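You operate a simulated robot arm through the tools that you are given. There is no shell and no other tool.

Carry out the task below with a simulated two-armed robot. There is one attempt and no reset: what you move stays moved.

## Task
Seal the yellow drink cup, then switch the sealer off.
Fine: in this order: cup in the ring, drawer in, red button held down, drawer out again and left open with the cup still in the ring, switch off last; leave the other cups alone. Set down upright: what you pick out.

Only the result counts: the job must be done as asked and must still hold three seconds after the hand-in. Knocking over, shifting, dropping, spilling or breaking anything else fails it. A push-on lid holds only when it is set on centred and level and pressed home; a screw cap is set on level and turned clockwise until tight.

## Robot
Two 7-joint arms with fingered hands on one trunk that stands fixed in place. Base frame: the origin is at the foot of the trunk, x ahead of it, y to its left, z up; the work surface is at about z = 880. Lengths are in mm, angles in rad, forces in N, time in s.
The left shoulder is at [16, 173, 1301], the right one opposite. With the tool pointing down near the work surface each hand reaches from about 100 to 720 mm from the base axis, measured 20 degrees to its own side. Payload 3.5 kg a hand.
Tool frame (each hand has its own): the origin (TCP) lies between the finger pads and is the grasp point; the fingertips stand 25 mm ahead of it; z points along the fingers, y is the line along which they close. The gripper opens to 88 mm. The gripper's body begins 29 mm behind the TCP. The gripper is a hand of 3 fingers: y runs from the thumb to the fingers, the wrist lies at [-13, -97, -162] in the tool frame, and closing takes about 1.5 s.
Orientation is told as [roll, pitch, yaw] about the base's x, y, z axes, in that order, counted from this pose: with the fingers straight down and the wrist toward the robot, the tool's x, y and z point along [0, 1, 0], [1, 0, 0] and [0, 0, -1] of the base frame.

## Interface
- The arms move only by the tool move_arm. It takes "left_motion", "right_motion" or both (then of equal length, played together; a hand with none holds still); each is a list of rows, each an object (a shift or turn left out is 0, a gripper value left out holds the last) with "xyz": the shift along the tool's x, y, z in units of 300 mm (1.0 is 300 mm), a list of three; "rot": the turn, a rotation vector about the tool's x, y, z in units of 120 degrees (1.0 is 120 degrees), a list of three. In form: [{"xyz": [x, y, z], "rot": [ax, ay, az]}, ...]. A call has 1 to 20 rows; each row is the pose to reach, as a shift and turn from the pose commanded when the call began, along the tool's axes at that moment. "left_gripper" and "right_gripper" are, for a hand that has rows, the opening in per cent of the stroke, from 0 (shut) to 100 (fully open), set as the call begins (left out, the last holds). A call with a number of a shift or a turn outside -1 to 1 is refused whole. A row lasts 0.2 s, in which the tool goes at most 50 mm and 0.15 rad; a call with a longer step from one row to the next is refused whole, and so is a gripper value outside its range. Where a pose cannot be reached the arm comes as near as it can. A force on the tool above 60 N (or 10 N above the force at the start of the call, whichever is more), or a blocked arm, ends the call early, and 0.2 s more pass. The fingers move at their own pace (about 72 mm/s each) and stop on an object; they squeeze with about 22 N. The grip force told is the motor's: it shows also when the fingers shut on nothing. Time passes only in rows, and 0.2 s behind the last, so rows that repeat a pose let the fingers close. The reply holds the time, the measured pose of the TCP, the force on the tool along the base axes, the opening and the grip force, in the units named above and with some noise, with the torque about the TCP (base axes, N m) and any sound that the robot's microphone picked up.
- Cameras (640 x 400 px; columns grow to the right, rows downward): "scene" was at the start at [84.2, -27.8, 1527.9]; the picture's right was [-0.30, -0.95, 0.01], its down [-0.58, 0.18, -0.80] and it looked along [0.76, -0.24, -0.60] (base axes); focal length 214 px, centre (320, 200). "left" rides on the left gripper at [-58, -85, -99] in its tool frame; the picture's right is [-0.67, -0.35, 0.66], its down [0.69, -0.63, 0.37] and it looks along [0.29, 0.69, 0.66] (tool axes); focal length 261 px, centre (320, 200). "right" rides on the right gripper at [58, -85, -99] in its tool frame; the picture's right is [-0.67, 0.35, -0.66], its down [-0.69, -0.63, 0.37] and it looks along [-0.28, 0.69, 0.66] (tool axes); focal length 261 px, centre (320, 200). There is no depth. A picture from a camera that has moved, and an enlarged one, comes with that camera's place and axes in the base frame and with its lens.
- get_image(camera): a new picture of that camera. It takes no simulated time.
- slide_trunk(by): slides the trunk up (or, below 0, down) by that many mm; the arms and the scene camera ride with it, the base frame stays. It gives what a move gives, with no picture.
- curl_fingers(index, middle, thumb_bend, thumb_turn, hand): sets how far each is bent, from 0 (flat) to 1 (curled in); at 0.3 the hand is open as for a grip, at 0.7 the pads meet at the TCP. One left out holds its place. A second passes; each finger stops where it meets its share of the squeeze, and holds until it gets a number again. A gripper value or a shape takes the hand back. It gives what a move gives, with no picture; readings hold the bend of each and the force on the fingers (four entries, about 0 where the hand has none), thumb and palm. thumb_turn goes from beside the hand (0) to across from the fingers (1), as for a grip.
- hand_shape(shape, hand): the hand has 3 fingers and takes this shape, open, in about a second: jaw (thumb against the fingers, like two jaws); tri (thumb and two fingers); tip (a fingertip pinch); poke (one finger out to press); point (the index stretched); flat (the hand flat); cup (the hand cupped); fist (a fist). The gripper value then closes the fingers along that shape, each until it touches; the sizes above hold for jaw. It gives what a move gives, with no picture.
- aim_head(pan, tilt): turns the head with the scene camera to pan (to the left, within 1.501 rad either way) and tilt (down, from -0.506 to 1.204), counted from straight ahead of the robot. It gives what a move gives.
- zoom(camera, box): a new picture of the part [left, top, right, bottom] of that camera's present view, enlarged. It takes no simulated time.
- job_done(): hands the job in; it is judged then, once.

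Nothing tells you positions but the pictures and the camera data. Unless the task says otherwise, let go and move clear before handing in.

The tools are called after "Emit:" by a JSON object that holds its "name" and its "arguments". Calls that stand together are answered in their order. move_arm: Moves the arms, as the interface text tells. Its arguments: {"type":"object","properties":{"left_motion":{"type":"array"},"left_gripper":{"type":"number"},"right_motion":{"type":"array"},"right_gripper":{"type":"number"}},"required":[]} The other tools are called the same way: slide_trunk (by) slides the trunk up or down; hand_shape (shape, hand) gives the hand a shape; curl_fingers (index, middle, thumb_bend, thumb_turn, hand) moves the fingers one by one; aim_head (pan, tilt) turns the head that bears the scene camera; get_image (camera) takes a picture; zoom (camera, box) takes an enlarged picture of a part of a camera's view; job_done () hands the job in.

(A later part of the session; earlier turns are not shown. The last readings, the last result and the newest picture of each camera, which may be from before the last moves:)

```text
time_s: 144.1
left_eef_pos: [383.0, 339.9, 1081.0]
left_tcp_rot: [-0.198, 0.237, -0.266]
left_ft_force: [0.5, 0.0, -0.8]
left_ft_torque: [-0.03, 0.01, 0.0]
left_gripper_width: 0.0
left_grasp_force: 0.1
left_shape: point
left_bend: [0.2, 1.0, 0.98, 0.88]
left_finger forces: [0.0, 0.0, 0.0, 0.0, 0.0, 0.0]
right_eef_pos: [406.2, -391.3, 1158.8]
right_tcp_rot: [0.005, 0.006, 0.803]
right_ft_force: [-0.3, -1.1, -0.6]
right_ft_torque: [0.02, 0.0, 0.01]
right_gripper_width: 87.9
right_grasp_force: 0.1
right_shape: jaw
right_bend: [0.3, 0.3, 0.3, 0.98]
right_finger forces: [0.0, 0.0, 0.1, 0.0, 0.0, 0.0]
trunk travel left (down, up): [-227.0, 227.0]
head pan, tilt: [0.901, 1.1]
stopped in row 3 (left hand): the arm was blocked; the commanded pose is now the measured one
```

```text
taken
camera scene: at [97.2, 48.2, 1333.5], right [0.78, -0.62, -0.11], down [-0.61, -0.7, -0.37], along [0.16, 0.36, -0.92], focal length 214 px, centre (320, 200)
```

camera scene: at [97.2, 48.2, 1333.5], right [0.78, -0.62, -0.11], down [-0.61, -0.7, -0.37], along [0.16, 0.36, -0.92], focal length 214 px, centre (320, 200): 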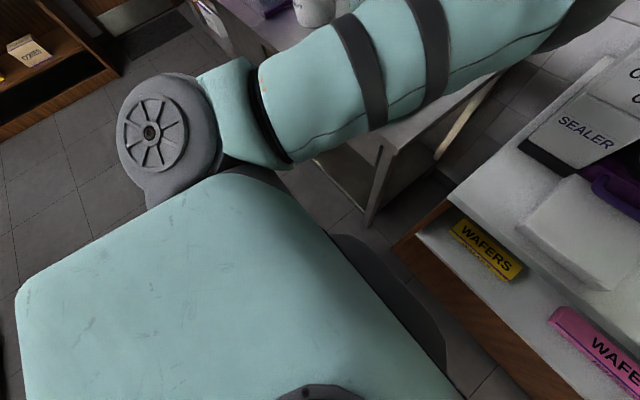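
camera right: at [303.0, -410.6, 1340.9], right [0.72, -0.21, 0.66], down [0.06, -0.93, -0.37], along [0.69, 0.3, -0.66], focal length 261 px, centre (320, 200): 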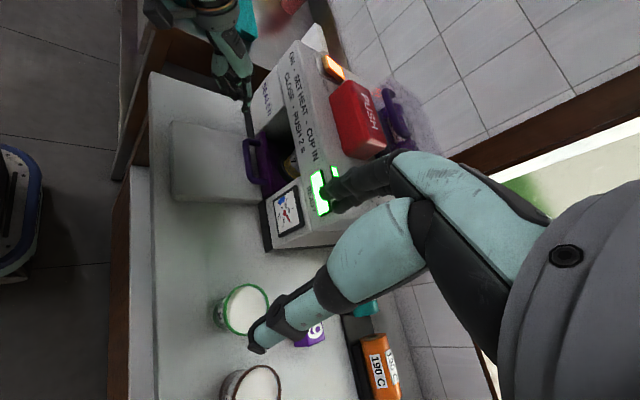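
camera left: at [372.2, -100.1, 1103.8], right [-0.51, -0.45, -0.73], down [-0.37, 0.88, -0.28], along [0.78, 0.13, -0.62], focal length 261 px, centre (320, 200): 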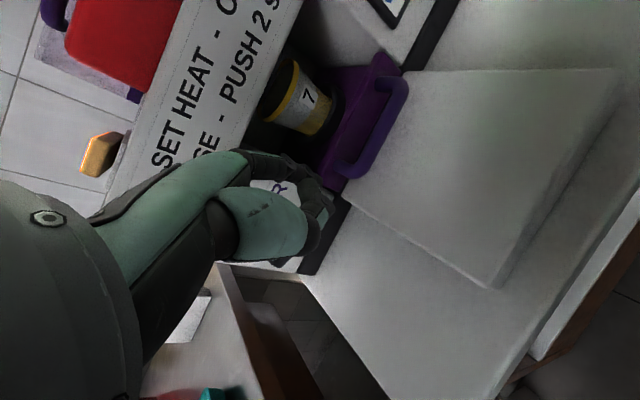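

Blocked again. I need to see what the left arm touches, so I'll look at the left side table and arm.

Emit:
{"name": "aim_head", "arguments": {"pan": 0.75, "tilt": 0.6}}

Emit:
{"name": "get_image", "arguments": {"camera": "scene"}}

Emit:
{"name": "get_image", "arguments": {"camera": "left"}}

```text
time_s: 145.0
left_eef_pos: [383.1, 340.4, 1082.0]
left_tcp_rot: [-0.197, 0.238, -0.267]
left_ft_force: [-0.6, -0.1, 0.3]
left_ft_torque: [0.03, -0.03, 0.0]
left_gripper_width: 0.1
left_grasp_force: 0.0
left_shape: point
left_bend: [0.2, 1.0, 0.98, 0.88]
left_finger forces: [0.0, 0.0, 0.0, 0.0, 0.0, 0.0]
right_eef_pos: [406.4, -392.4, 1158.0]
right_tcp_rot: [0.006, 0.006, 0.803]
right_ft_force: [0.7, 0.4, 0.3]
right_ft_torque: [0.0, 0.03, 0.02]
right_gripper_width: 87.9
right_grasp_force: 0.0
right_shape: jaw
right_bend: [0.3, 0.3, 0.3, 0.98]
right_finger forces: [0.0, 0.1, 0.0, 0.1, 0.0, 0.1]
trunk travel left (down, up): [-227.0, 227.0]
head pan, tilt: [0.75, 0.6]
```

```text
taken
camera scene: at [128.1, 58.6, 1368.2], right [0.68, -0.73, -0.09], down [-0.52, -0.39, -0.76], along [0.52, 0.56, -0.64], focal length 214 px, centre (320, 200)
```

scene: 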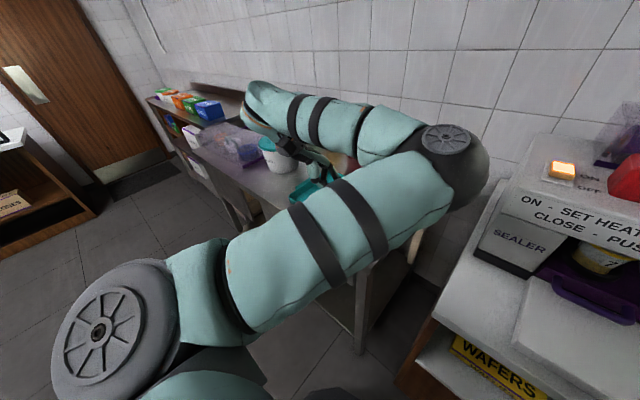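

```text
taken
camera left: at [319.2, 318.4, 1208.5], right [-0.65, -0.64, -0.42], down [-0.54, 0.77, -0.33], along [0.53, 0.01, -0.85], focal length 261 px, centre (320, 200)
```

left: 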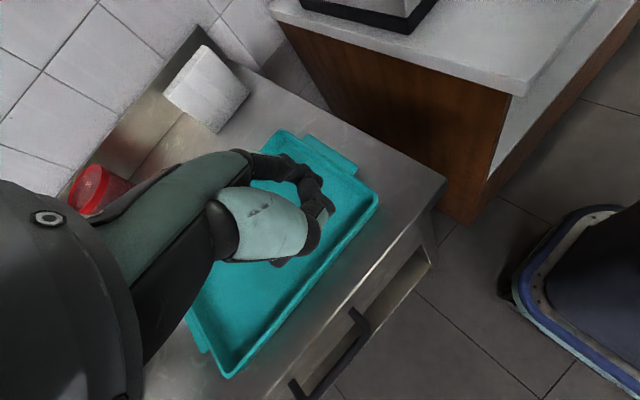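

The left arm is folded with the forearm pointing left and the hand close to its own upper arm; nothing on the table has been touched. I'll unfold it by sweeping the hand outward and forward around the elbow, levelling as I go.

Emit:
{"name": "move_arm", "arguments": {"left_motion": [{"xyz": [0.015, 0.01, -0.015], "rot": [-0.013, 0.01, -0.02]}, {"xyz": [0.035, 0.024, -0.03], "rot": [-0.027, 0.022, -0.04]}, {"xyz": [0.055, 0.037, -0.046], "rot": [-0.041, 0.034, -0.06]}, {"xyz": [0.075, 0.05, -0.062], "rot": [-0.056, 0.047, -0.08]}, {"xyz": [0.095, 0.063, -0.08], "rot": [-0.071, 0.06, -0.1]}, {"xyz": [0.115, 0.076, -0.097], "rot": [-0.086, 0.072, -0.12]}, {"xyz": [0.133, 0.088, -0.112], "rot": [-0.1, 0.084, -0.14]}, {"xyz": [0.148, 0.097, -0.124], "rot": [-0.113, 0.0945, -0.16]}, {"xyz": [0.148, 0.097, -0.124], "rot": [-0.113, 0.0945, -0.16]}]}}

Emit:
{"name": "get_image", "arguments": {"camera": "scene"}}

```text
time_s: 147.0
left_eef_pos: [428.4, 383.4, 1103.6]
left_tcp_rot: [0.042, 0.021, 0.101]
left_ft_force: [-0.3, -0.2, -0.3]
left_ft_torque: [0.05, 0.02, -0.01]
left_gripper_width: 0.0
left_grasp_force: 0.0
left_shape: point
left_bend: [0.2, 1.0, 0.98, 0.88]
left_finger forces: [0.1, 0.0, 0.0, 0.1, 0.0, 0.1]
right_eef_pos: [407.3, -392.1, 1158.4]
right_tcp_rot: [0.004, 0.005, 0.804]
right_ft_force: [-0.1, 0.4, 0.3]
right_ft_torque: [-0.05, -0.02, 0.02]
right_gripper_width: 87.9
right_grasp_force: 0.1
right_shape: jaw
right_bend: [0.3, 0.3, 0.3, 0.98]
right_finger forces: [0.0, 0.1, 0.1, 0.0, 0.0, 0.0]
trunk travel left (down, up): [-227.0, 227.0]
head pan, tilt: [0.75, 0.6]
```

```text
taken
camera scene: at [128.1, 58.6, 1368.3], right [0.68, -0.73, -0.09], down [-0.52, -0.39, -0.76], along [0.52, 0.56, -0.64], focal length 214 px, centre (320, 200)
```

scene: 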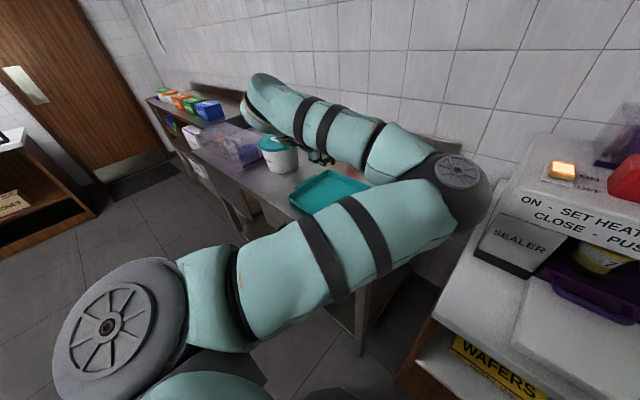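

Unfolding works as commanded and the table items are untouched. I'll continue sweeping the left hand forward.

Emit:
{"name": "move_arm", "arguments": {"left_motion": [{"xyz": [-0.012, 0.055, -0.003], "rot": [-0.001, -0.003, -0.006]}, {"xyz": [-0.026, 0.118, -0.005], "rot": [-0.003, -0.006, -0.012]}, {"xyz": [-0.041, 0.182, -0.008], "rot": [-0.004, -0.009, -0.018]}, {"xyz": [-0.056, 0.25, -0.01], "rot": [-0.006, -0.012, -0.024]}, {"xyz": [-0.071, 0.315, -0.012], "rot": [-0.008, -0.015, -0.03]}, {"xyz": [-0.086, 0.38, -0.015], "rot": [-0.009, -0.018, -0.036]}, {"xyz": [-0.1, 0.445, -0.018], "rot": [-0.01, -0.02, -0.042]}, {"xyz": [-0.115, 0.511, -0.02], "rot": [-0.01, -0.02, -0.048]}, {"xyz": [-0.115, 0.511, -0.02], "rot": [-0.01, -0.02, -0.048]}]}}

Emit:
{"name": "get_image", "arguments": {"camera": "scene"}}

```text
time_s: 149.0
left_eef_pos: [587.3, 354.2, 1105.8]
left_tcp_rot: [0.013, -0.005, 0.18]
left_ft_force: [0.6, 0.1, 0.0]
left_ft_torque: [0.03, 0.02, 0.01]
left_gripper_width: 0.1
left_grasp_force: 0.1
left_shape: point
left_bend: [0.2, 1.0, 0.98, 0.88]
left_finger forces: [0.0, 0.0, 0.0, 0.0, 0.0, 0.1]
right_eef_pos: [405.5, -392.2, 1157.4]
right_tcp_rot: [0.006, 0.007, 0.803]
right_ft_force: [-0.7, 0.8, -0.5]
right_ft_torque: [-0.02, 0.0, 0.0]
right_gripper_width: 88.1
right_grasp_force: 0.1
right_shape: jaw
right_bend: [0.3, 0.3, 0.3, 0.98]
right_finger forces: [0.1, 0.0, 0.0, 0.1, 0.0, 0.0]
trunk travel left (down, up): [-227.0, 227.0]
head pan, tilt: [0.75, 0.6]
```

```text
taken
camera scene: at [127.9, 58.6, 1368.3], right [0.68, -0.73, -0.09], down [-0.52, -0.39, -0.76], along [0.52, 0.56, -0.64], focal length 214 px, centre (320, 200)
```

scene: 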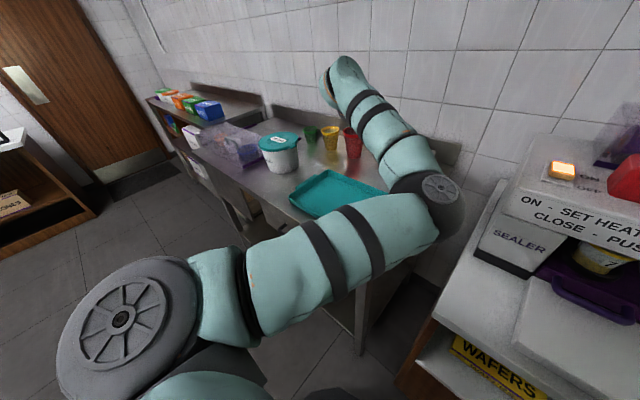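

Everything on the table is intact. Next I'll sweep the left hand to the right and up, toward above the sealer's left side.

Emit:
{"name": "move_arm", "arguments": {"left_motion": [{"xyz": [-0.06, 0.015, -0.04], "rot": [0, 0, 0.02]}, {"xyz": [-0.14, 0.03, -0.07], "rot": [0, 0, 0.045]}, {"xyz": [-0.225, 0.047, -0.1], "rot": [0, 0, 0.07]}, {"xyz": [-0.31, 0.063, -0.13], "rot": [0, 0, 0.098]}, {"xyz": [-0.4, 0.078, -0.16], "rot": [0, 0, 0.125]}, {"xyz": [-0.49, 0.094, -0.19], "rot": [0, 0, 0.152]}, {"xyz": [-0.575, 0.108, -0.21], "rot": [0, 0, 0.18]}, {"xyz": [-0.66, 0.122, -0.23], "rot": [0, 0, 0.206]}, {"xyz": [-0.736, 0.134, -0.24], "rot": [0, 0, 0.229]}, {"xyz": [-0.736, 0.134, -0.24], "rot": [0, 0, 0.229]}]}}

Emit:
{"name": "get_image", "arguments": {"camera": "scene"}}

```text
time_s: 151.2
left_eef_pos: [668.0, 146.1, 1176.2]
left_tcp_rot: [0.011, 0.001, -0.296]
left_ft_force: [0.1, 0.8, -0.3]
left_ft_torque: [0.02, -0.02, 0.0]
left_gripper_width: 0.0
left_grasp_force: 0.1
left_shape: point
left_bend: [0.2, 1.0, 0.98, 0.88]
left_finger forces: [0.1, 0.0, 0.0, 0.0, 0.0, 0.1]
right_eef_pos: [405.9, -392.6, 1158.9]
right_tcp_rot: [0.006, 0.006, 0.803]
right_ft_force: [0.0, -0.1, -0.5]
right_ft_torque: [-0.02, -0.01, 0.02]
right_gripper_width: 87.7
right_grasp_force: 0.1
right_shape: jaw
right_bend: [0.3, 0.3, 0.3, 0.98]
right_finger forces: [0.0, 0.0, 0.0, 0.0, 0.0, 0.1]
trunk travel left (down, up): [-227.0, 227.0]
head pan, tilt: [0.75, 0.6]
```

```text
taken
camera scene: at [128.1, 58.8, 1368.2], right [0.68, -0.73, -0.09], down [-0.52, -0.39, -0.76], along [0.52, 0.56, -0.64], focal length 214 px, centre (320, 200)
```

scene: 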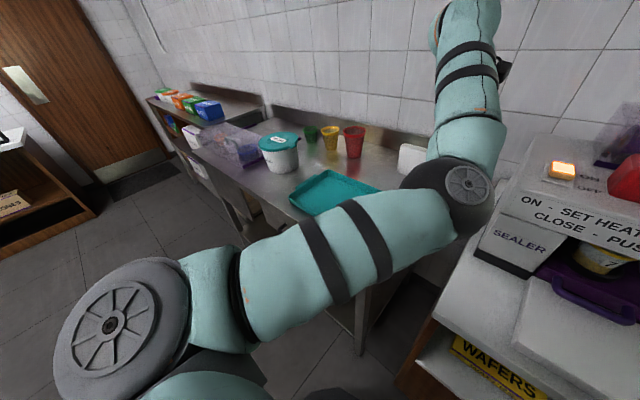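

The left arm is free but its elbow is on the inner side, which is bad for the handle. The right arm, with its elbow out, can pull the drawer if the trunk is lower. I'll park the left hand a bit further left and lower the trunk in steps.

Emit:
{"name": "move_arm", "arguments": {"left_motion": [{"xyz": [0.05, -0.03, -0.02]}, {"xyz": [0.11, -0.07, -0.04]}, {"xyz": [0.17, -0.11, -0.06]}, {"xyz": [0.21, -0.14, -0.07]}, {"xyz": [0.21, -0.14, -0.07]}]}}

Emit:
{"name": "slide_trunk", "arguments": {"by": -40}}

Emit:
{"name": "get_image", "arguments": {"camera": "scene"}}

```text
time_s: 152.4
left_eef_pos: [646.0, 216.4, 1197.1]
left_tcp_rot: [0.013, 0.002, -0.3]
left_ft_force: [0.3, 0.7, 0.5]
left_ft_torque: [0.01, 0.0, -0.02]
left_gripper_width: 0.0
left_grasp_force: 0.0
left_shape: point
left_bend: [0.2, 1.0, 0.98, 0.88]
left_finger forces: [0.0, 0.1, 0.0, 0.1, 0.0, 0.0]
right_eef_pos: [406.7, -392.8, 1158.9]
right_tcp_rot: [0.004, 0.005, 0.802]
right_ft_force: [-0.5, 0.8, -0.2]
right_ft_torque: [0.0, -0.01, 0.0]
right_gripper_width: 88.1
right_grasp_force: 0.0
right_shape: jaw
right_bend: [0.3, 0.3, 0.3, 0.98]
right_finger forces: [0.0, 0.0, 0.1, 0.0, 0.0, 0.0]
trunk travel left (down, up): [-227.0, 227.0]
head pan, tilt: [0.75, 0.6]
```

```text
time_s: 153.3
left_eef_pos: [643.3, 215.3, 1156.5]
left_tcp_rot: [0.013, 0.0, -0.301]
left_ft_force: [0.3, 1.0, -0.3]
left_ft_torque: [0.0, -0.03, -0.03]
left_gripper_width: 0.3
left_grasp_force: 0.1
left_shape: point
left_bend: [0.2, 1.0, 0.98, 0.88]
left_finger forces: [0.1, 0.1, 0.1, 0.0, 0.1, 0.1]
right_eef_pos: [405.5, -391.8, 1118.5]
right_tcp_rot: [0.003, 0.003, 0.804]
right_ft_force: [0.2, 0.1, -0.5]
right_ft_torque: [0.03, 0.0, -0.03]
right_gripper_width: 88.1
right_grasp_force: 0.1
right_shape: jaw
right_bend: [0.3, 0.3, 0.3, 0.98]
right_finger forces: [0.0, 0.0, 0.1, 0.0, 0.0, 0.0]
trunk travel left (down, up): [-187.0, 267.0]
head pan, tilt: [0.75, 0.6]
```

```text
taken
camera scene: at [153.3, 58.8, 1319.9], right [0.67, -0.73, -0.13], down [-0.56, -0.39, -0.73], along [0.49, 0.56, -0.67], focal length 214 px, centre (320, 200)
```

scene: 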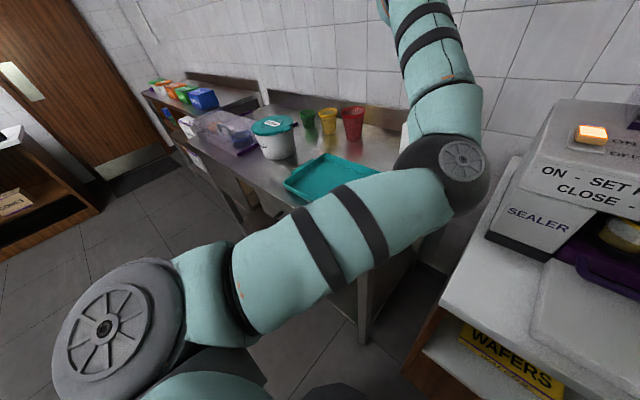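

Emit:
{"name": "slide_trunk", "arguments": {"by": -50}}

Emit:
{"name": "hand_shape", "arguments": {"shape": "point", "hand": "right"}}

Emit:
{"name": "aim_head", "arguments": {"pan": -0.25, "tilt": 0.6}}

Emit:
{"name": "get_image", "arguments": {"camera": "scene"}}

Emit:
{"name": "get_image", "arguments": {"camera": "right"}}

```text
time_s: 154.2
left_eef_pos: [645.3, 237.1, 1065.3]
left_tcp_rot: [-0.004, 0.072, -0.262]
left_ft_force: [-0.1, -0.5, 0.2]
left_ft_torque: [0.01, 0.04, 0.02]
left_gripper_width: 0.2
left_grasp_force: 0.0
left_shape: point
left_bend: [0.2, 1.0, 0.98, 0.88]
left_finger forces: [0.0, 0.0, 0.1, 0.1, 0.0, 0.0]
right_eef_pos: [406.6, -393.0, 1067.7]
right_tcp_rot: [0.005, 0.005, 0.804]
right_ft_force: [-0.1, 0.8, -0.9]
right_ft_torque: [-0.02, 0.0, 0.02]
right_gripper_width: 88.2
right_grasp_force: 0.1
right_shape: jaw
right_bend: [0.3, 0.3, 0.3, 0.98]
right_finger forces: [0.0, 0.0, 0.1, 0.1, 0.0, 0.1]
trunk travel left (down, up): [-137.0, 317.0]
head pan, tilt: [0.75, 0.6]
```

```text
time_s: 155.1
left_eef_pos: [646.6, 237.0, 1068.8]
left_tcp_rot: [-0.007, 0.066, -0.26]
left_ft_force: [-0.1, 0.5, -0.2]
left_ft_torque: [-0.04, -0.02, -0.03]
left_gripper_width: 0.1
left_grasp_force: 0.1
left_shape: point
left_bend: [0.2, 1.0, 0.98, 0.88]
left_finger forces: [0.2, 0.0, 0.0, 0.0, 0.1, 0.0]
right_eef_pos: [406.8, -392.2, 1067.6]
right_tcp_rot: [0.006, 0.006, 0.803]
right_ft_force: [-0.1, 0.1, 0.3]
right_ft_torque: [-0.02, -0.04, -0.01]
right_gripper_width: 80.6
right_grasp_force: 0.0
right_shape: point
right_bend: [0.2, 1.0, 0.98, 0.88]
right_finger forces: [0.0, 0.0, 0.0, 0.0, 0.0, 0.0]
trunk travel left (down, up): [-137.0, 317.0]
head pan, tilt: [0.75, 0.6]
```

```text
time_s: 156.4
left_eef_pos: [646.5, 238.5, 1074.2]
left_tcp_rot: [-0.005, 0.059, -0.26]
left_ft_force: [-0.2, 0.7, -0.4]
left_ft_torque: [0.0, 0.0, 0.03]
left_gripper_width: 0.1
left_grasp_force: 0.1
left_shape: point
left_bend: [0.2, 1.0, 0.98, 0.88]
left_finger forces: [0.1, 0.0, 0.1, 0.0, 0.0, 0.1]
right_eef_pos: [405.8, -392.3, 1066.9]
right_tcp_rot: [0.007, 0.005, 0.803]
right_ft_force: [0.5, -0.8, 0.7]
right_ft_torque: [0.01, -0.01, -0.03]
right_gripper_width: 80.7
right_grasp_force: 0.1
right_shape: point
right_bend: [0.2, 1.0, 0.98, 0.88]
right_finger forces: [0.1, 0.0, 0.1, 0.1, 0.0, 0.0]
trunk travel left (down, up): [-137.0, 317.0]
head pan, tilt: [-0.25, 0.6]
```

```text
taken
camera scene: at [212.6, -23.5, 1248.7], right [-0.24, -0.97, 0.06], down [-0.74, 0.14, -0.65], along [0.62, -0.2, -0.75], focal length 214 px, centre (320, 200)
```

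scene: 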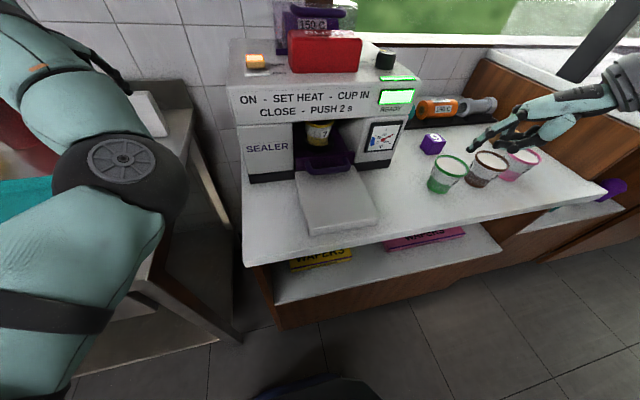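

```text
taken
camera right: at [306.7, -411.1, 1167.8], right [0.73, -0.21, 0.65], down [0.05, -0.93, -0.37], along [0.68, 0.3, -0.67], focal length 261 px, centre (320, 200)
```

right: 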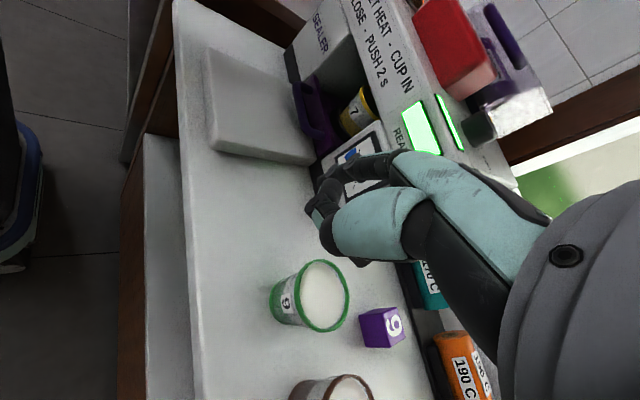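

The right index is ready. I'll move the right hand in front of the sealer toward the handle, turning yaw to +0.35.

Emit:
{"name": "move_arm", "arguments": {"right_motion": [{"xyz": [0.04, 0.06, 0.01], "rot": [0, 0, 0.02]}, {"xyz": [0.09, 0.13, 0.03], "rot": [0, 0, 0.045]}, {"xyz": [0.14, 0.2, 0.05], "rot": [0, 0, 0.07]}, {"xyz": [0.19, 0.27, 0.08], "rot": [0, 0, 0.096]}, {"xyz": [0.24, 0.34, 0.11], "rot": [0, 0, 0.122]}, {"xyz": [0.29, 0.41, 0.14], "rot": [0, 0, 0.148]}, {"xyz": [0.335, 0.48, 0.17], "rot": [0, 0, 0.172]}, {"xyz": [0.38, 0.545, 0.2], "rot": [0, 0, 0.196]}, {"xyz": [0.418, 0.597, 0.223], "rot": [0, 0, 0.216]}, {"xyz": [0.418, 0.597, 0.223], "rot": [0, 0, 0.216]}]}}

Emit:
{"name": "get_image", "arguments": {"camera": "scene"}}

Emit:
{"name": "get_image", "arguments": {"camera": "right"}}

```text
time_s: 158.6
left_eef_pos: [646.5, 238.1, 1075.7]
left_tcp_rot: [-0.005, 0.052, -0.259]
left_ft_force: [-0.4, -0.1, 1.1]
left_ft_torque: [0.0, 0.01, 0.03]
left_gripper_width: 0.0
left_grasp_force: 0.0
left_shape: point
left_bend: [0.2, 1.0, 0.98, 0.88]
left_finger forces: [0.1, 0.0, 0.0, 0.0, 0.0, 0.0]
right_eef_pos: [440.2, -175.0, 999.9]
right_tcp_rot: [0.003, 0.007, 0.349]
right_ft_force: [0.0, 0.0, -0.3]
right_ft_torque: [0.03, 0.02, 0.0]
right_gripper_width: 80.6
right_grasp_force: 0.1
right_shape: point
right_bend: [0.2, 1.0, 0.98, 0.88]
right_finger forces: [0.0, 0.0, 0.0, 0.0, 0.0, 0.1]
trunk travel left (down, up): [-137.0, 317.0]
head pan, tilt: [-0.25, 0.6]
```

```text
taken
camera scene: at [212.5, -24.2, 1248.7], right [-0.24, -0.97, 0.06], down [-0.74, 0.14, -0.65], along [0.62, -0.2, -0.75], focal length 214 px, centre (320, 200)
```

scene: 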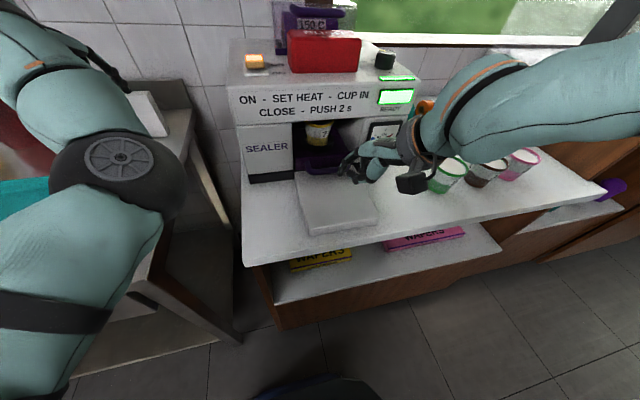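

```text
taken
camera right: at [340.8, -148.0, 1100.5], right [0.56, -0.51, 0.65], down [-0.36, -0.86, -0.36], along [0.75, -0.03, -0.67], focal length 261 px, centre (320, 200)
```

right: 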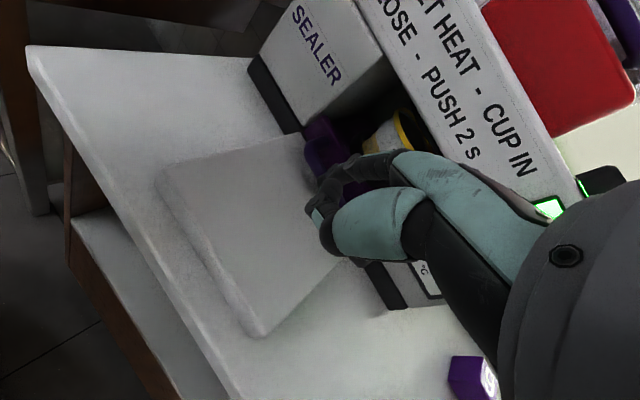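

Emit:
{"name": "zoom", "arguments": {"camera": "right", "box": [250, 90, 430, 230]}}

Emit:
{"name": "zoom", "arguments": {"camera": "scene", "box": [280, 100, 420, 220]}}

```text
2.86 times, centred on (340, 160) of right
camera zoom: at [340.8, -148.0, 1100.5], right [0.56, -0.51, 0.65], down [-0.36, -0.86, -0.36], along [0.75, -0.03, -0.67], focal length 745 px, centre (263, 314)
```

zoom: 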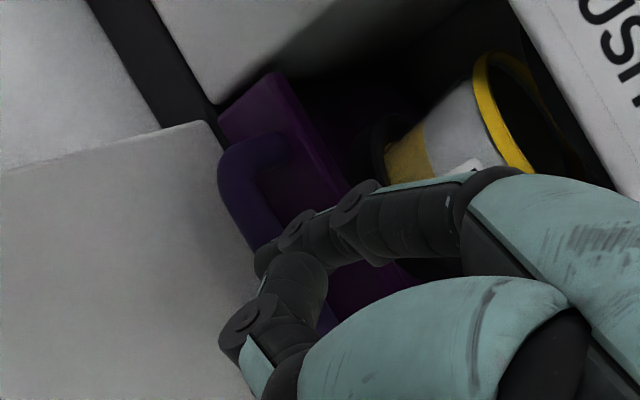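

```text
3.33 times, centred on (350, 160) of scene
camera zoom: at [212.5, -24.2, 1248.7], right [-0.24, -0.97, 0.06], down [-0.74, 0.14, -0.65], along [0.62, -0.2, -0.75], focal length 715 px, centre (220, 333)
```

zoom: 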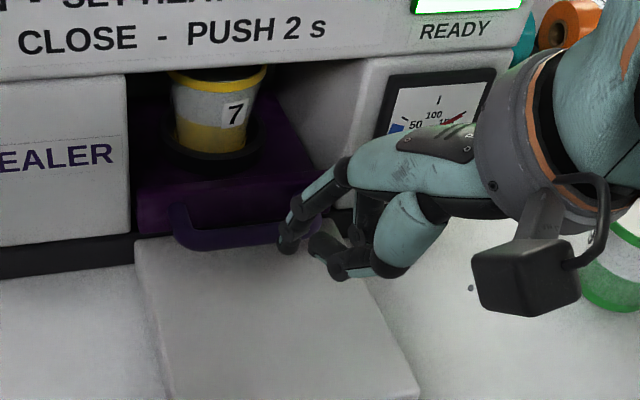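

The tip model matches the images. I'll lower to just above the lip height and move forward so the index is above the gap behind the bar.

Emit:
{"name": "move_arm", "arguments": {"right_motion": [{"xyz": [0.0, 0.0, 0.04]}, {"xyz": [0.0, 0.0, 0.075]}, {"xyz": [-0.018, 0.05, 0.075]}, {"xyz": [-0.037, 0.1, 0.075]}, {"xyz": [-0.055, 0.15, 0.075]}, {"xyz": [-0.074, 0.2, 0.075]}, {"xyz": [-0.092, 0.25, 0.075]}, {"xyz": [-0.112, 0.297, 0.075]}, {"xyz": [-0.112, 0.297, 0.075]}]}}

Emit:
{"name": "zoom", "arguments": {"camera": "right", "box": [230, 90, 430, 260]}}

Emit:
{"name": "zoom", "arguments": {"camera": "scene", "box": [280, 100, 400, 200]}}

```text
time_s: 160.6
left_eef_pos: [646.6, 239.7, 1077.7]
left_tcp_rot: [-0.005, 0.05, -0.256]
left_ft_force: [-1.4, 0.3, -0.3]
left_ft_torque: [0.0, 0.0, -0.03]
left_gripper_width: 0.2
left_grasp_force: 0.0
left_shape: point
left_bend: [0.2, 1.0, 0.98, 0.88]
left_finger forces: [0.1, 0.1, 0.0, 0.1, 0.1, 0.0]
right_eef_pos: [534.1, -176.5, 978.8]
right_tcp_rot: [0.003, 0.007, 0.352]
right_ft_force: [-0.6, -0.1, -0.1]
right_ft_torque: [0.02, 0.01, 0.0]
right_gripper_width: 80.6
right_grasp_force: 0.1
right_shape: point
right_bend: [0.2, 1.0, 0.98, 0.88]
right_finger forces: [0.0, 0.0, 0.0, 0.0, 0.0, 0.0]
trunk travel left (down, up): [-137.0, 317.0]
head pan, tilt: [-0.25, 0.6]
```

```text
2.35 times, centred on (330, 175) of right
camera zoom: at [435.8, -150.0, 1079.6], right [0.56, -0.51, 0.65], down [-0.36, -0.86, -0.36], along [0.74, -0.03, -0.67], focal length 613 px, centre (296, 259)
```

zoom: 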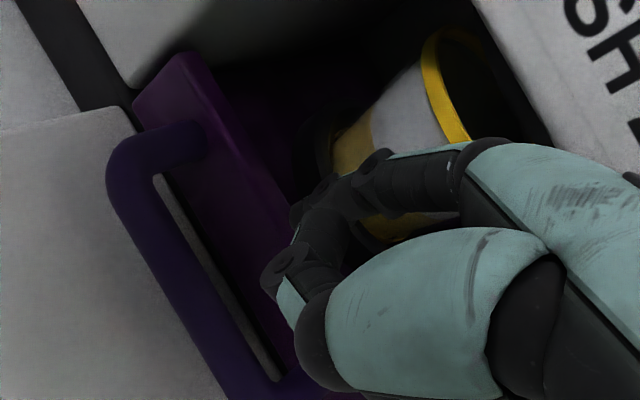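

```text
4.00 times, centred on (340, 150) of scene
camera zoom: at [212.3, -23.4, 1248.7], right [-0.24, -0.97, 0.06], down [-0.74, 0.14, -0.65], along [0.62, -0.2, -0.75], focal length 858 px, centre (240, 400)
```

zoom: 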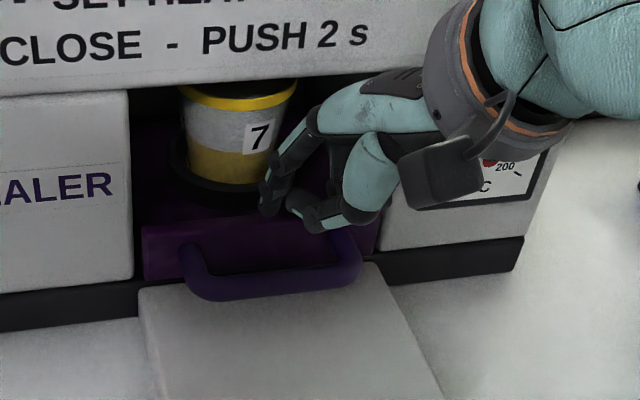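

The tip at (579.5, -149) is centred over the gap (568–592). I'll lower it in.

Emit:
{"name": "move_arm", "arguments": {"right_motion": [{"xyz": [0.0, 0.0, 0.03]}, {"xyz": [0.0, 0.0, 0.06]}, {"xyz": [0.0, 0.0, 0.09]}, {"xyz": [0.0, 0.0, 0.12]}, {"xyz": [0.0, 0.0, 0.14]}, {"xyz": [0.0, 0.0, 0.14]}]}}

Emit:
{"name": "zoom", "arguments": {"camera": "right", "box": [230, 90, 430, 260]}}

Emit:
{"name": "zoom", "arguments": {"camera": "scene", "box": [280, 100, 400, 200]}}

```text
time_s: 161.5
left_eef_pos: [640.7, 243.6, 1081.2]
left_tcp_rot: [-0.003, 0.045, -0.25]
left_ft_force: [-0.7, -0.2, 0.1]
left_ft_torque: [0.02, 0.02, -0.02]
left_gripper_width: 0.0
left_grasp_force: 0.0
left_shape: point
left_bend: [0.2, 1.0, 0.98, 0.88]
left_finger forces: [0.0, 0.0, 0.0, 0.0, 0.1, 0.1]
right_eef_pos: [534.5, -174.3, 960.4]
right_tcp_rot: [0.006, -0.019, 0.354]
right_ft_force: [-15.7, -9.4, 41.3]
right_ft_torque: [1.27, -1.9, 0.05]
right_gripper_width: 0.1
right_grasp_force: 0.0
right_shape: point
right_bend: [0.15, 1.0, 0.98, 0.88]
right_finger forces: [42.2, 0.1, 0.1, 0.0, 0.0, 0.1]
trunk travel left (down, up): [-137.0, 317.0]
head pan, tilt: [-0.25, 0.6]
stopped in row 4 (right hand): the force on the tool passed its limit at 66 N (the readings are from after the stop); the commanded pose is now the measured one
```

```text
2.35 times, centred on (330, 175) of right
camera zoom: at [432.1, -148.6, 1059.1], right [0.55, -0.52, 0.66], down [-0.35, -0.86, -0.38], along [0.76, -0.02, -0.65], focal length 613 px, centre (296, 259)
```

zoom: 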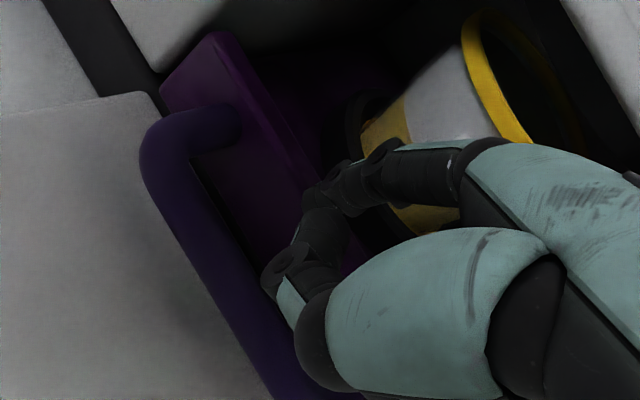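

```text
4.00 times, centred on (340, 150) of scene
camera zoom: at [204.0, -24.0, 1251.0], right [-0.24, -0.97, 0.06], down [-0.74, 0.14, -0.66], along [0.63, -0.2, -0.75], focal length 858 px, centre (240, 400)
```

zoom: 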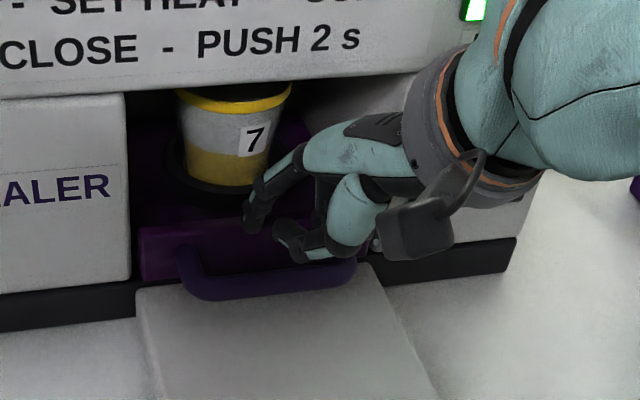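

The fingertip landed on the top edge of the lip. I'll lift, shift back about 8 mm and check the alignment.

Emit:
{"name": "move_arm", "arguments": {"right_motion": [{"xyz": [0.0, 0.0, -0.03], "rot": [0.005, -0.003, 0]}, {"xyz": [0.004, -0.012, -0.067], "rot": [0.009, -0.003, 0]}, {"xyz": [0.01, -0.027, -0.067], "rot": [0.009, -0.003, 0]}, {"xyz": [0.01, -0.027, -0.067], "rot": [0.009, -0.003, 0]}]}}

Emit:
{"name": "zoom", "arguments": {"camera": "right", "box": [230, 110, 370, 230]}}

Emit:
{"name": "zoom", "arguments": {"camera": "scene", "box": [295, 115, 375, 185]}}

```text
time_s: 162.5
left_eef_pos: [647.0, 243.8, 1076.2]
left_tcp_rot: [-0.007, 0.054, -0.249]
left_ft_force: [-0.7, 0.4, -0.3]
left_ft_torque: [0.01, -0.03, 0.01]
left_gripper_width: 0.1
left_grasp_force: 0.0
left_shape: point
left_bend: [0.2, 1.0, 0.98, 0.88]
left_finger forces: [0.0, 0.0, 0.0, 0.1, 0.1, 0.1]
right_eef_pos: [530.5, -175.5, 971.8]
right_tcp_rot: [-0.001, 0.019, 0.352]
right_ft_force: [0.0, -0.6, 0.5]
right_ft_torque: [0.01, -0.02, -0.01]
right_gripper_width: 0.0
right_grasp_force: 0.0
right_shape: point
right_bend: [0.2, 1.0, 0.98, 0.88]
right_finger forces: [0.0, 0.0, 0.1, 0.0, 0.0, 0.1]
trunk travel left (down, up): [-137.0, 317.0]
head pan, tilt: [-0.25, 0.6]
```

```text
3.33 times, centred on (300, 170) of right
camera zoom: at [431.7, -147.6, 1072.4], right [0.57, -0.5, 0.65], down [-0.36, -0.86, -0.35], along [0.74, -0.03, -0.67], focal length 869 px, centre (387, 300)
```

zoom: 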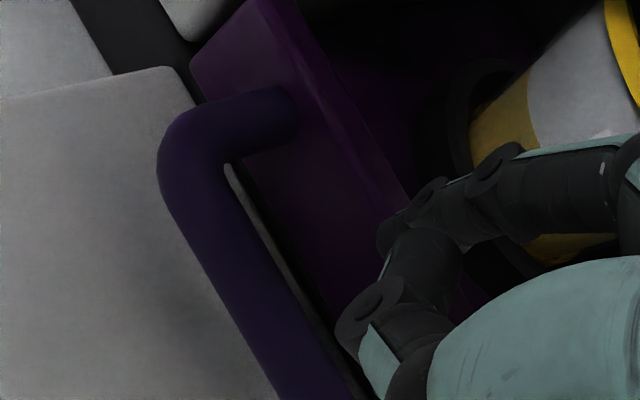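

```text
5.71 times, centred on (335, 150) of scene
camera zoom: at [213.2, -23.4, 1248.4], right [-0.24, -0.97, 0.06], down [-0.74, 0.14, -0.65], along [0.62, -0.2, -0.76], focal length 1226 px, centre (234, 486)
```

zoom: 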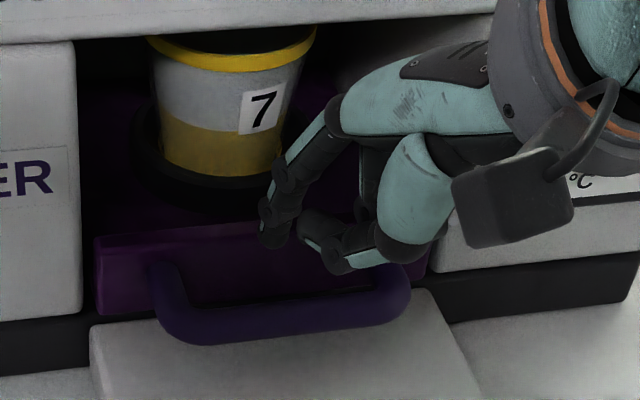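

Now the tip is at x of about 576, which is the same offset from the bar that worked earlier with the left hand. Lowering again.

Emit:
{"name": "move_arm", "arguments": {"right_motion": [{"xyz": [0.0, -0.002, 0.02], "rot": [-0.009, 0.0, 0]}, {"xyz": [0.0, -0.002, 0.045], "rot": [-0.009, 0.0, 0]}, {"xyz": [0.0, -0.002, 0.07], "rot": [-0.009, 0.0, 0]}, {"xyz": [0.0, -0.002, 0.095], "rot": [-0.009, 0.0, 0]}, {"xyz": [0.0, -0.002, 0.115], "rot": [-0.009, 0.0, 0]}, {"xyz": [0.0, -0.002, 0.115], "rot": [-0.009, 0.0, 0]}]}}

Emit:
{"name": "zoom", "arguments": {"camera": "scene", "box": [295, 115, 375, 185]}}

```text
time_s: 163.9
left_eef_pos: [645.4, 243.5, 1076.3]
left_tcp_rot: [-0.008, 0.052, -0.25]
left_ft_force: [0.1, -0.7, -0.7]
left_ft_torque: [0.01, 0.02, 0.04]
left_gripper_width: 0.1
left_grasp_force: 0.0
left_shape: point
left_bend: [0.2, 1.0, 0.98, 0.88]
left_finger forces: [0.1, 0.0, 0.0, 0.1, 0.1, 0.0]
right_eef_pos: [527.5, -175.9, 936.8]
right_tcp_rot: [-0.003, -0.004, 0.353]
right_ft_force: [-0.5, 0.0, 0.9]
right_ft_torque: [0.04, -0.07, -0.01]
right_gripper_width: 0.0
right_grasp_force: 0.1
right_shape: point
right_bend: [0.2, 1.0, 0.99, 0.88]
right_finger forces: [0.0, 0.0, 0.0, 0.0, 1.2, 0.1]
trunk travel left (down, up): [-137.0, 317.0]
head pan, tilt: [-0.25, 0.6]
```

```text
5.71 times, centred on (335, 150) of scene
camera zoom: at [212.5, -23.5, 1248.7], right [-0.24, -0.97, 0.06], down [-0.74, 0.14, -0.65], along [0.62, -0.2, -0.75], focal length 1226 px, centre (234, 486)
```

zoom: 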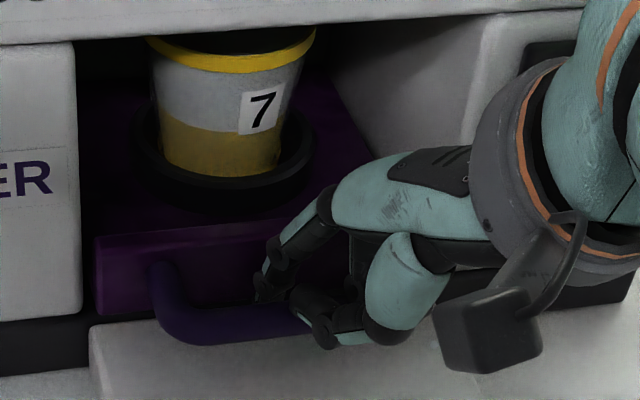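

The index is in the gap. Now I'll pull the drawer out slowly.

Emit:
{"name": "move_arm", "arguments": {"right_motion": [{"xyz": [0.006, -0.016, 0]}, {"xyz": [0.014, -0.038, 0]}, {"xyz": [0.023, -0.063, 0]}, {"xyz": [0.032, -0.088, 0]}, {"xyz": [0.041, -0.113, 0]}, {"xyz": [0.05, -0.138, 0]}, {"xyz": [0.06, -0.163, 0]}, {"xyz": [0.069, -0.188, 0]}, {"xyz": [0.069, -0.188, 0]}]}}

Emit:
{"name": "zoom", "arguments": {"camera": "scene", "box": [280, 100, 400, 200]}}

```text
time_s: 165.9
left_eef_pos: [646.0, 243.5, 1077.9]
left_tcp_rot: [-0.007, 0.053, -0.25]
left_ft_force: [0.5, 0.4, 0.4]
left_ft_torque: [-0.01, -0.01, -0.04]
left_gripper_width: 0.0
left_grasp_force: 0.0
left_shape: point
left_bend: [0.2, 1.0, 0.98, 0.88]
left_finger forces: [0.1, 0.1, 0.0, 0.0, 0.0, 0.1]
right_eef_pos: [466.7, -177.6, 937.8]
right_tcp_rot: [-0.001, -0.003, 0.352]
right_ft_force: [0.1, -0.5, 0.1]
right_ft_torque: [0.01, -0.04, 0.0]
right_gripper_width: 0.0
right_grasp_force: 0.1
right_shape: point
right_bend: [0.19, 1.0, 0.99, 0.88]
right_finger forces: [0.6, 0.1, 0.1, 0.0, 0.1, 0.0]
trunk travel left (down, up): [-137.0, 317.0]
head pan, tilt: [-0.25, 0.6]
```

```text
4.00 times, centred on (340, 150) of scene
camera zoom: at [212.8, -23.4, 1248.6], right [-0.24, -0.97, 0.06], down [-0.74, 0.14, -0.65], along [0.62, -0.2, -0.76], focal length 858 px, centre (240, 400)
```

zoom: 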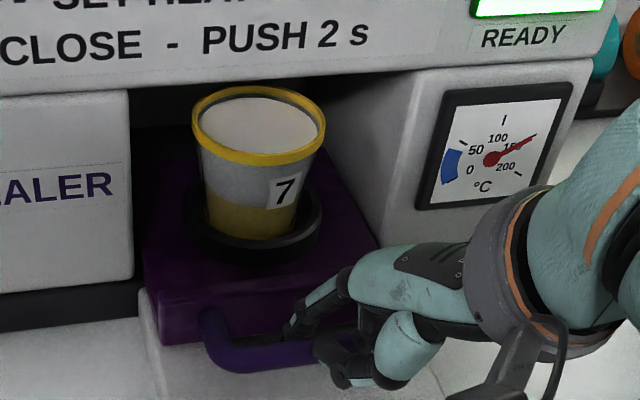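

The drawer is coming out. I'll look closely at the cup top to see whether it is sealed.

Emit:
{"name": "zoom", "arguments": {"camera": "scene", "box": [300, 115, 350, 165]}}

Emit:
{"name": "get_image", "arguments": {"camera": "right"}}

```text
8.00 times, centred on (325, 140) of scene
camera zoom: at [212.8, -23.4, 1248.6], right [-0.24, -0.97, 0.06], down [-0.74, 0.14, -0.65], along [0.62, -0.2, -0.76], focal length 1716 px, centre (280, 680)
```

zoom: 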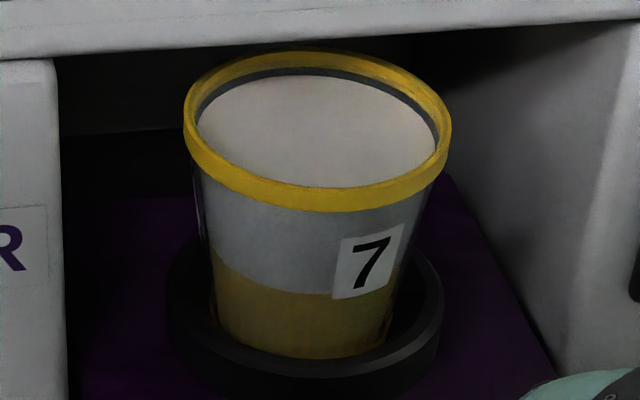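

```text
taken
camera right: at [367.3, -149.4, 1036.3], right [0.56, -0.51, 0.66], down [-0.35, -0.86, -0.37], along [0.75, -0.03, -0.66], focal length 261 px, centre (320, 200)
```

right: 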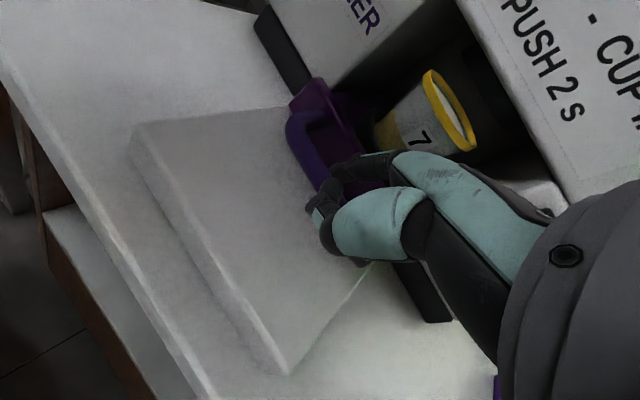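

Emit:
{"name": "zoom", "arguments": {"camera": "scene", "box": [420, 140, 550, 200]}}

Emit:
{"name": "zoom", "arguments": {"camera": "scene", "box": [225, 0, 425, 110]}}

Emit:
{"name": "zoom", "arguments": {"camera": "right", "box": [370, 50, 490, 160]}}

```text
4.92 times, centred on (485, 170) of scene
camera zoom: at [212.8, -23.4, 1248.6], right [-0.24, -0.97, 0.06], down [-0.74, 0.14, -0.65], along [0.62, -0.2, -0.76], focal length 1056 px, centre (-492, 348)
```

zoom: 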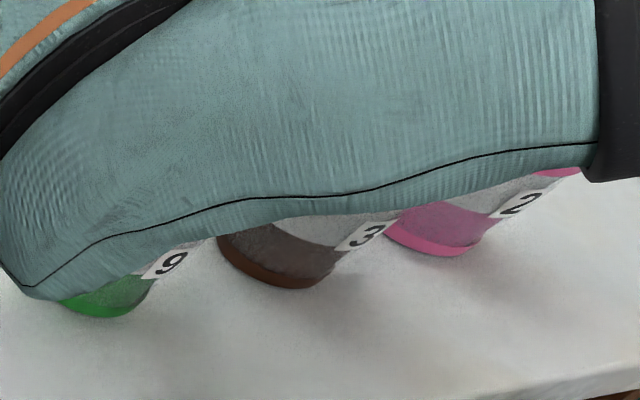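

```text
3.20 times, centred on (325, 55) of scene
camera zoom: at [212.8, -23.4, 1248.6], right [-0.24, -0.97, 0.06], down [-0.74, 0.14, -0.65], along [0.62, -0.2, -0.76], focal length 686 px, centre (304, 664)
```

zoom: 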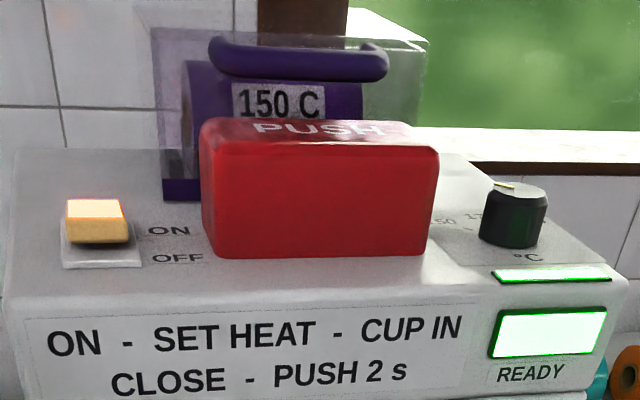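

```text
3.64 times, centred on (430, 105) of right
camera zoom: at [367.3, -149.4, 1036.3], right [0.56, -0.51, 0.66], down [-0.35, -0.86, -0.37], along [0.75, -0.03, -0.66], focal length 948 px, centre (-80, 546)
```

zoom: 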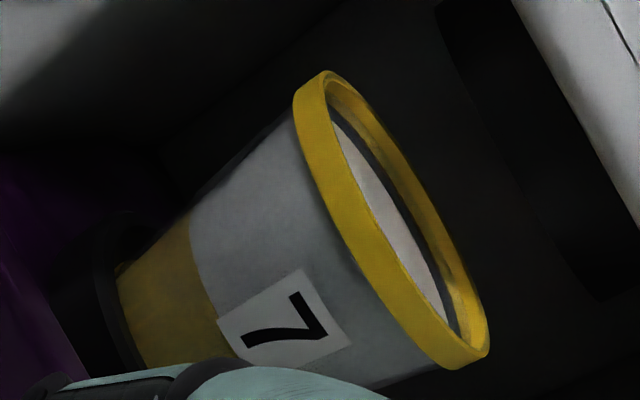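

The drink surface is still open, with no film across the rim. The drawer probably wasn't fully home: my finger's knuckle likely met the fascia first. I'll close it again by pushing on the front of the handle bar, which keeps the hand clear. First I'll lift the finger out and place it in front of the bar.

Emit:
{"name": "move_arm", "arguments": {"right_motion": [{"xyz": [-0.005, 0.014, 0]}, {"xyz": [-0.005, 0.014, -0.06]}, {"xyz": [-0.005, 0.014, -0.13]}, {"xyz": [-0.005, 0.014, -0.16]}, {"xyz": [0.02, -0.055, -0.16]}, {"xyz": [0.044, -0.12, -0.16]}, {"xyz": [0.044, -0.12, -0.16]}]}}

Emit:
{"name": "zoom", "arguments": {"camera": "scene", "box": [280, 110, 400, 210]}}

```text
time_s: 167.5
left_eef_pos: [647.3, 244.5, 1076.4]
left_tcp_rot: [-0.008, 0.052, -0.25]
left_ft_force: [-0.4, 0.1, 0.1]
left_ft_torque: [0.01, 0.0, 0.07]
left_gripper_width: 0.1
left_grasp_force: 0.0
left_shape: point
left_bend: [0.2, 1.0, 0.98, 0.88]
left_finger forces: [0.0, 0.0, 0.0, 0.0, 0.0, 0.0]
right_eef_pos: [429.0, -177.9, 985.0]
right_tcp_rot: [-0.001, -0.004, 0.353]
right_ft_force: [0.4, 0.8, 0.0]
right_ft_torque: [0.0, -0.01, 0.0]
right_gripper_width: 0.1
right_grasp_force: 0.1
right_shape: point
right_bend: [0.2, 1.0, 0.99, 0.88]
right_finger forces: [0.0, 0.1, 0.0, 0.1, 0.1, 0.0]
trunk travel left (down, up): [-137.0, 317.0]
head pan, tilt: [-0.25, 0.6]
```

```text
4.00 times, centred on (340, 160) of scene
camera zoom: at [213.1, -23.4, 1248.5], right [-0.24, -0.97, 0.06], down [-0.74, 0.14, -0.65], along [0.62, -0.2, -0.76], focal length 858 px, centre (240, 360)
```

zoom: 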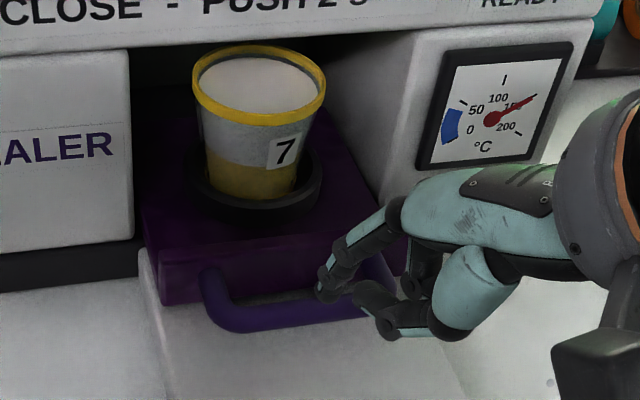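

Emit:
{"name": "move_arm", "arguments": {"right_motion": [{"xyz": [0, 0, 0.04]}, {"xyz": [0, 0, 0.08]}, {"xyz": [0, 0, 0.12]}, {"xyz": [0, 0, 0.155]}, {"xyz": [-0.013, 0.035, 0.155]}, {"xyz": [-0.025, 0.068, 0.155]}, {"xyz": [-0.036, 0.098, 0.155]}, {"xyz": [-0.047, 0.128, 0.155]}, {"xyz": [-0.058, 0.158, 0.155]}, {"xyz": [-0.069, 0.188, 0.155]}, {"xyz": [-0.08, 0.218, 0.155]}, {"xyz": [-0.08, 0.218, 0.155]}]}}

Emit:
{"name": "zoom", "arguments": {"camera": "scene", "box": [280, 110, 400, 210]}}

```text
time_s: 170.1
left_eef_pos: [646.7, 244.6, 1076.5]
left_tcp_rot: [-0.007, 0.05, -0.249]
left_ft_force: [-0.8, -0.2, 0.3]
left_ft_torque: [0.02, 0.01, -0.01]
left_gripper_width: 0.1
left_grasp_force: 0.1
left_shape: point
left_bend: [0.2, 1.0, 0.98, 0.88]
left_finger forces: [0.1, 0.1, 0.0, 0.0, 0.0, 0.0]
right_eef_pos: [499.9, -175.2, 939.2]
right_tcp_rot: [-0.001, -0.004, 0.354]
right_ft_force: [-3.9, 1.4, -0.6]
right_ft_torque: [-0.01, 0.03, 0.12]
right_gripper_width: 80.4
right_grasp_force: 0.0
right_shape: point
right_bend: [0.22, 1.0, 0.99, 0.88]
right_finger forces: [3.8, 0.0, 0.0, 0.0, 0.0, 0.0]
trunk travel left (down, up): [-137.0, 317.0]
head pan, tilt: [-0.25, 0.6]
```

```text
4.00 times, centred on (340, 160) of scene
camera zoom: at [212.0, -23.4, 1248.8], right [-0.24, -0.97, 0.06], down [-0.74, 0.14, -0.65], along [0.62, -0.2, -0.75], focal length 858 px, centre (240, 360)
```

zoom: 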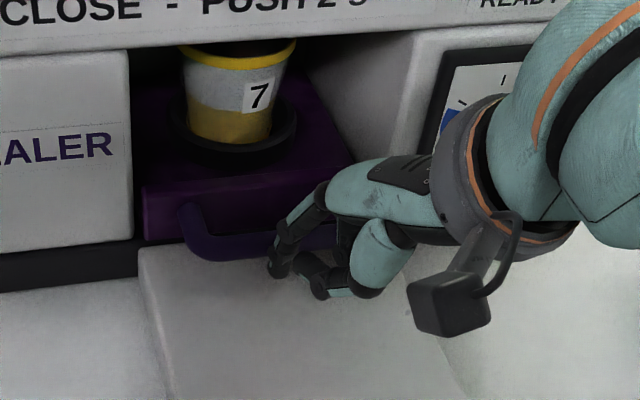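

Resistance begins at the same place (bar at x of about 559). I'll push on to see whether it goes further or if this is the true stop.

Emit:
{"name": "move_arm", "arguments": {"right_motion": [{"xyz": [-0.004, 0.01, 0]}, {"xyz": [-0.008, 0.02, 0]}, {"xyz": [-0.011, 0.03, 0]}, {"xyz": [-0.011, 0.03, 0]}]}}

Emit:
{"name": "zoom", "arguments": {"camera": "scene", "box": [280, 110, 400, 210]}}

```text
time_s: 171.1
left_eef_pos: [642.9, 244.5, 1079.0]
left_tcp_rot: [-0.006, 0.05, -0.249]
left_ft_force: [0.3, -0.1, -0.1]
left_ft_torque: [-0.01, 0.04, -0.02]
left_gripper_width: 0.0
left_grasp_force: 0.0
left_shape: point
left_bend: [0.2, 1.0, 0.98, 0.88]
left_finger forces: [0.0, 0.0, 0.1, 0.0, 0.0, 0.0]
right_eef_pos: [505.4, -176.8, 940.7]
right_tcp_rot: [-0.003, -0.008, 0.352]
right_ft_force: [-13.1, 2.7, 8.7]
right_ft_torque: [0.25, -0.25, 0.4]
right_gripper_width: 80.4
right_grasp_force: 0.1
right_shape: point
right_bend: [0.26, 1.0, 0.99, 0.88]
right_finger forces: [15.4, 0.0, 0.0, 0.0, 0.0, 0.0]
trunk travel left (down, up): [-137.0, 317.0]
head pan, tilt: [-0.25, 0.6]
```

```text
4.00 times, centred on (340, 160) of scene
camera zoom: at [208.7, -23.1, 1249.5], right [-0.24, -0.97, 0.06], down [-0.74, 0.14, -0.66], along [0.63, -0.2, -0.75], focal length 858 px, centre (240, 360)
```

zoom: 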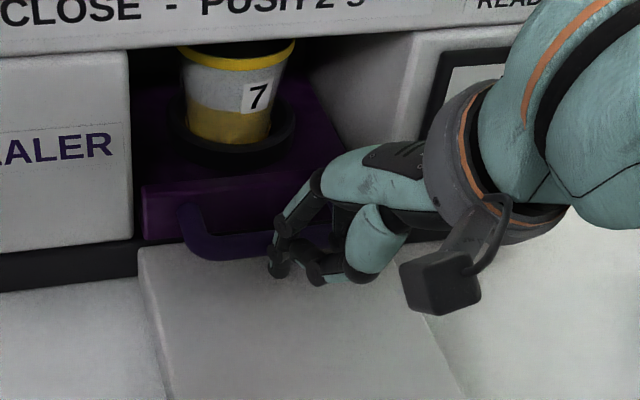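

The drawer is at its true stop: the ring is then at x of about 669, right below the button. I'll pull it out again and inspect the cup top from above before deciding. First, finger up and back.

Emit:
{"name": "move_arm", "arguments": {"right_motion": [{"xyz": [0.011, -0.03, 0]}, {"xyz": [0.014, -0.038, -0.05]}, {"xyz": [0.014, -0.038, -0.11]}, {"xyz": [0.014, -0.038, -0.15]}, {"xyz": [0.014, -0.038, -0.15]}]}}

```text
time_s: 172.3
left_eef_pos: [646.5, 243.9, 1076.3]
left_tcp_rot: [-0.008, 0.053, -0.25]
left_ft_force: [-0.2, -0.9, 0.8]
left_ft_torque: [-0.02, -0.01, 0.0]
left_gripper_width: 0.1
left_grasp_force: 0.0
left_shape: point
left_bend: [0.2, 1.0, 0.98, 0.88]
left_finger forces: [0.1, 0.1, 0.1, 0.0, 0.1, 0.0]
right_eef_pos: [496.8, -176.2, 986.3]
right_tcp_rot: [-0.002, -0.003, 0.351]
right_ft_force: [0.2, -0.9, 0.2]
right_ft_torque: [0.05, -0.01, 0.02]
right_gripper_width: 80.4
right_grasp_force: 0.1
right_shape: point
right_bend: [0.2, 1.0, 0.99, 0.88]
right_finger forces: [0.0, 0.0, 0.0, 0.0, 0.1, 0.0]
trunk travel left (down, up): [-137.0, 317.0]
head pan, tilt: [-0.25, 0.6]
```

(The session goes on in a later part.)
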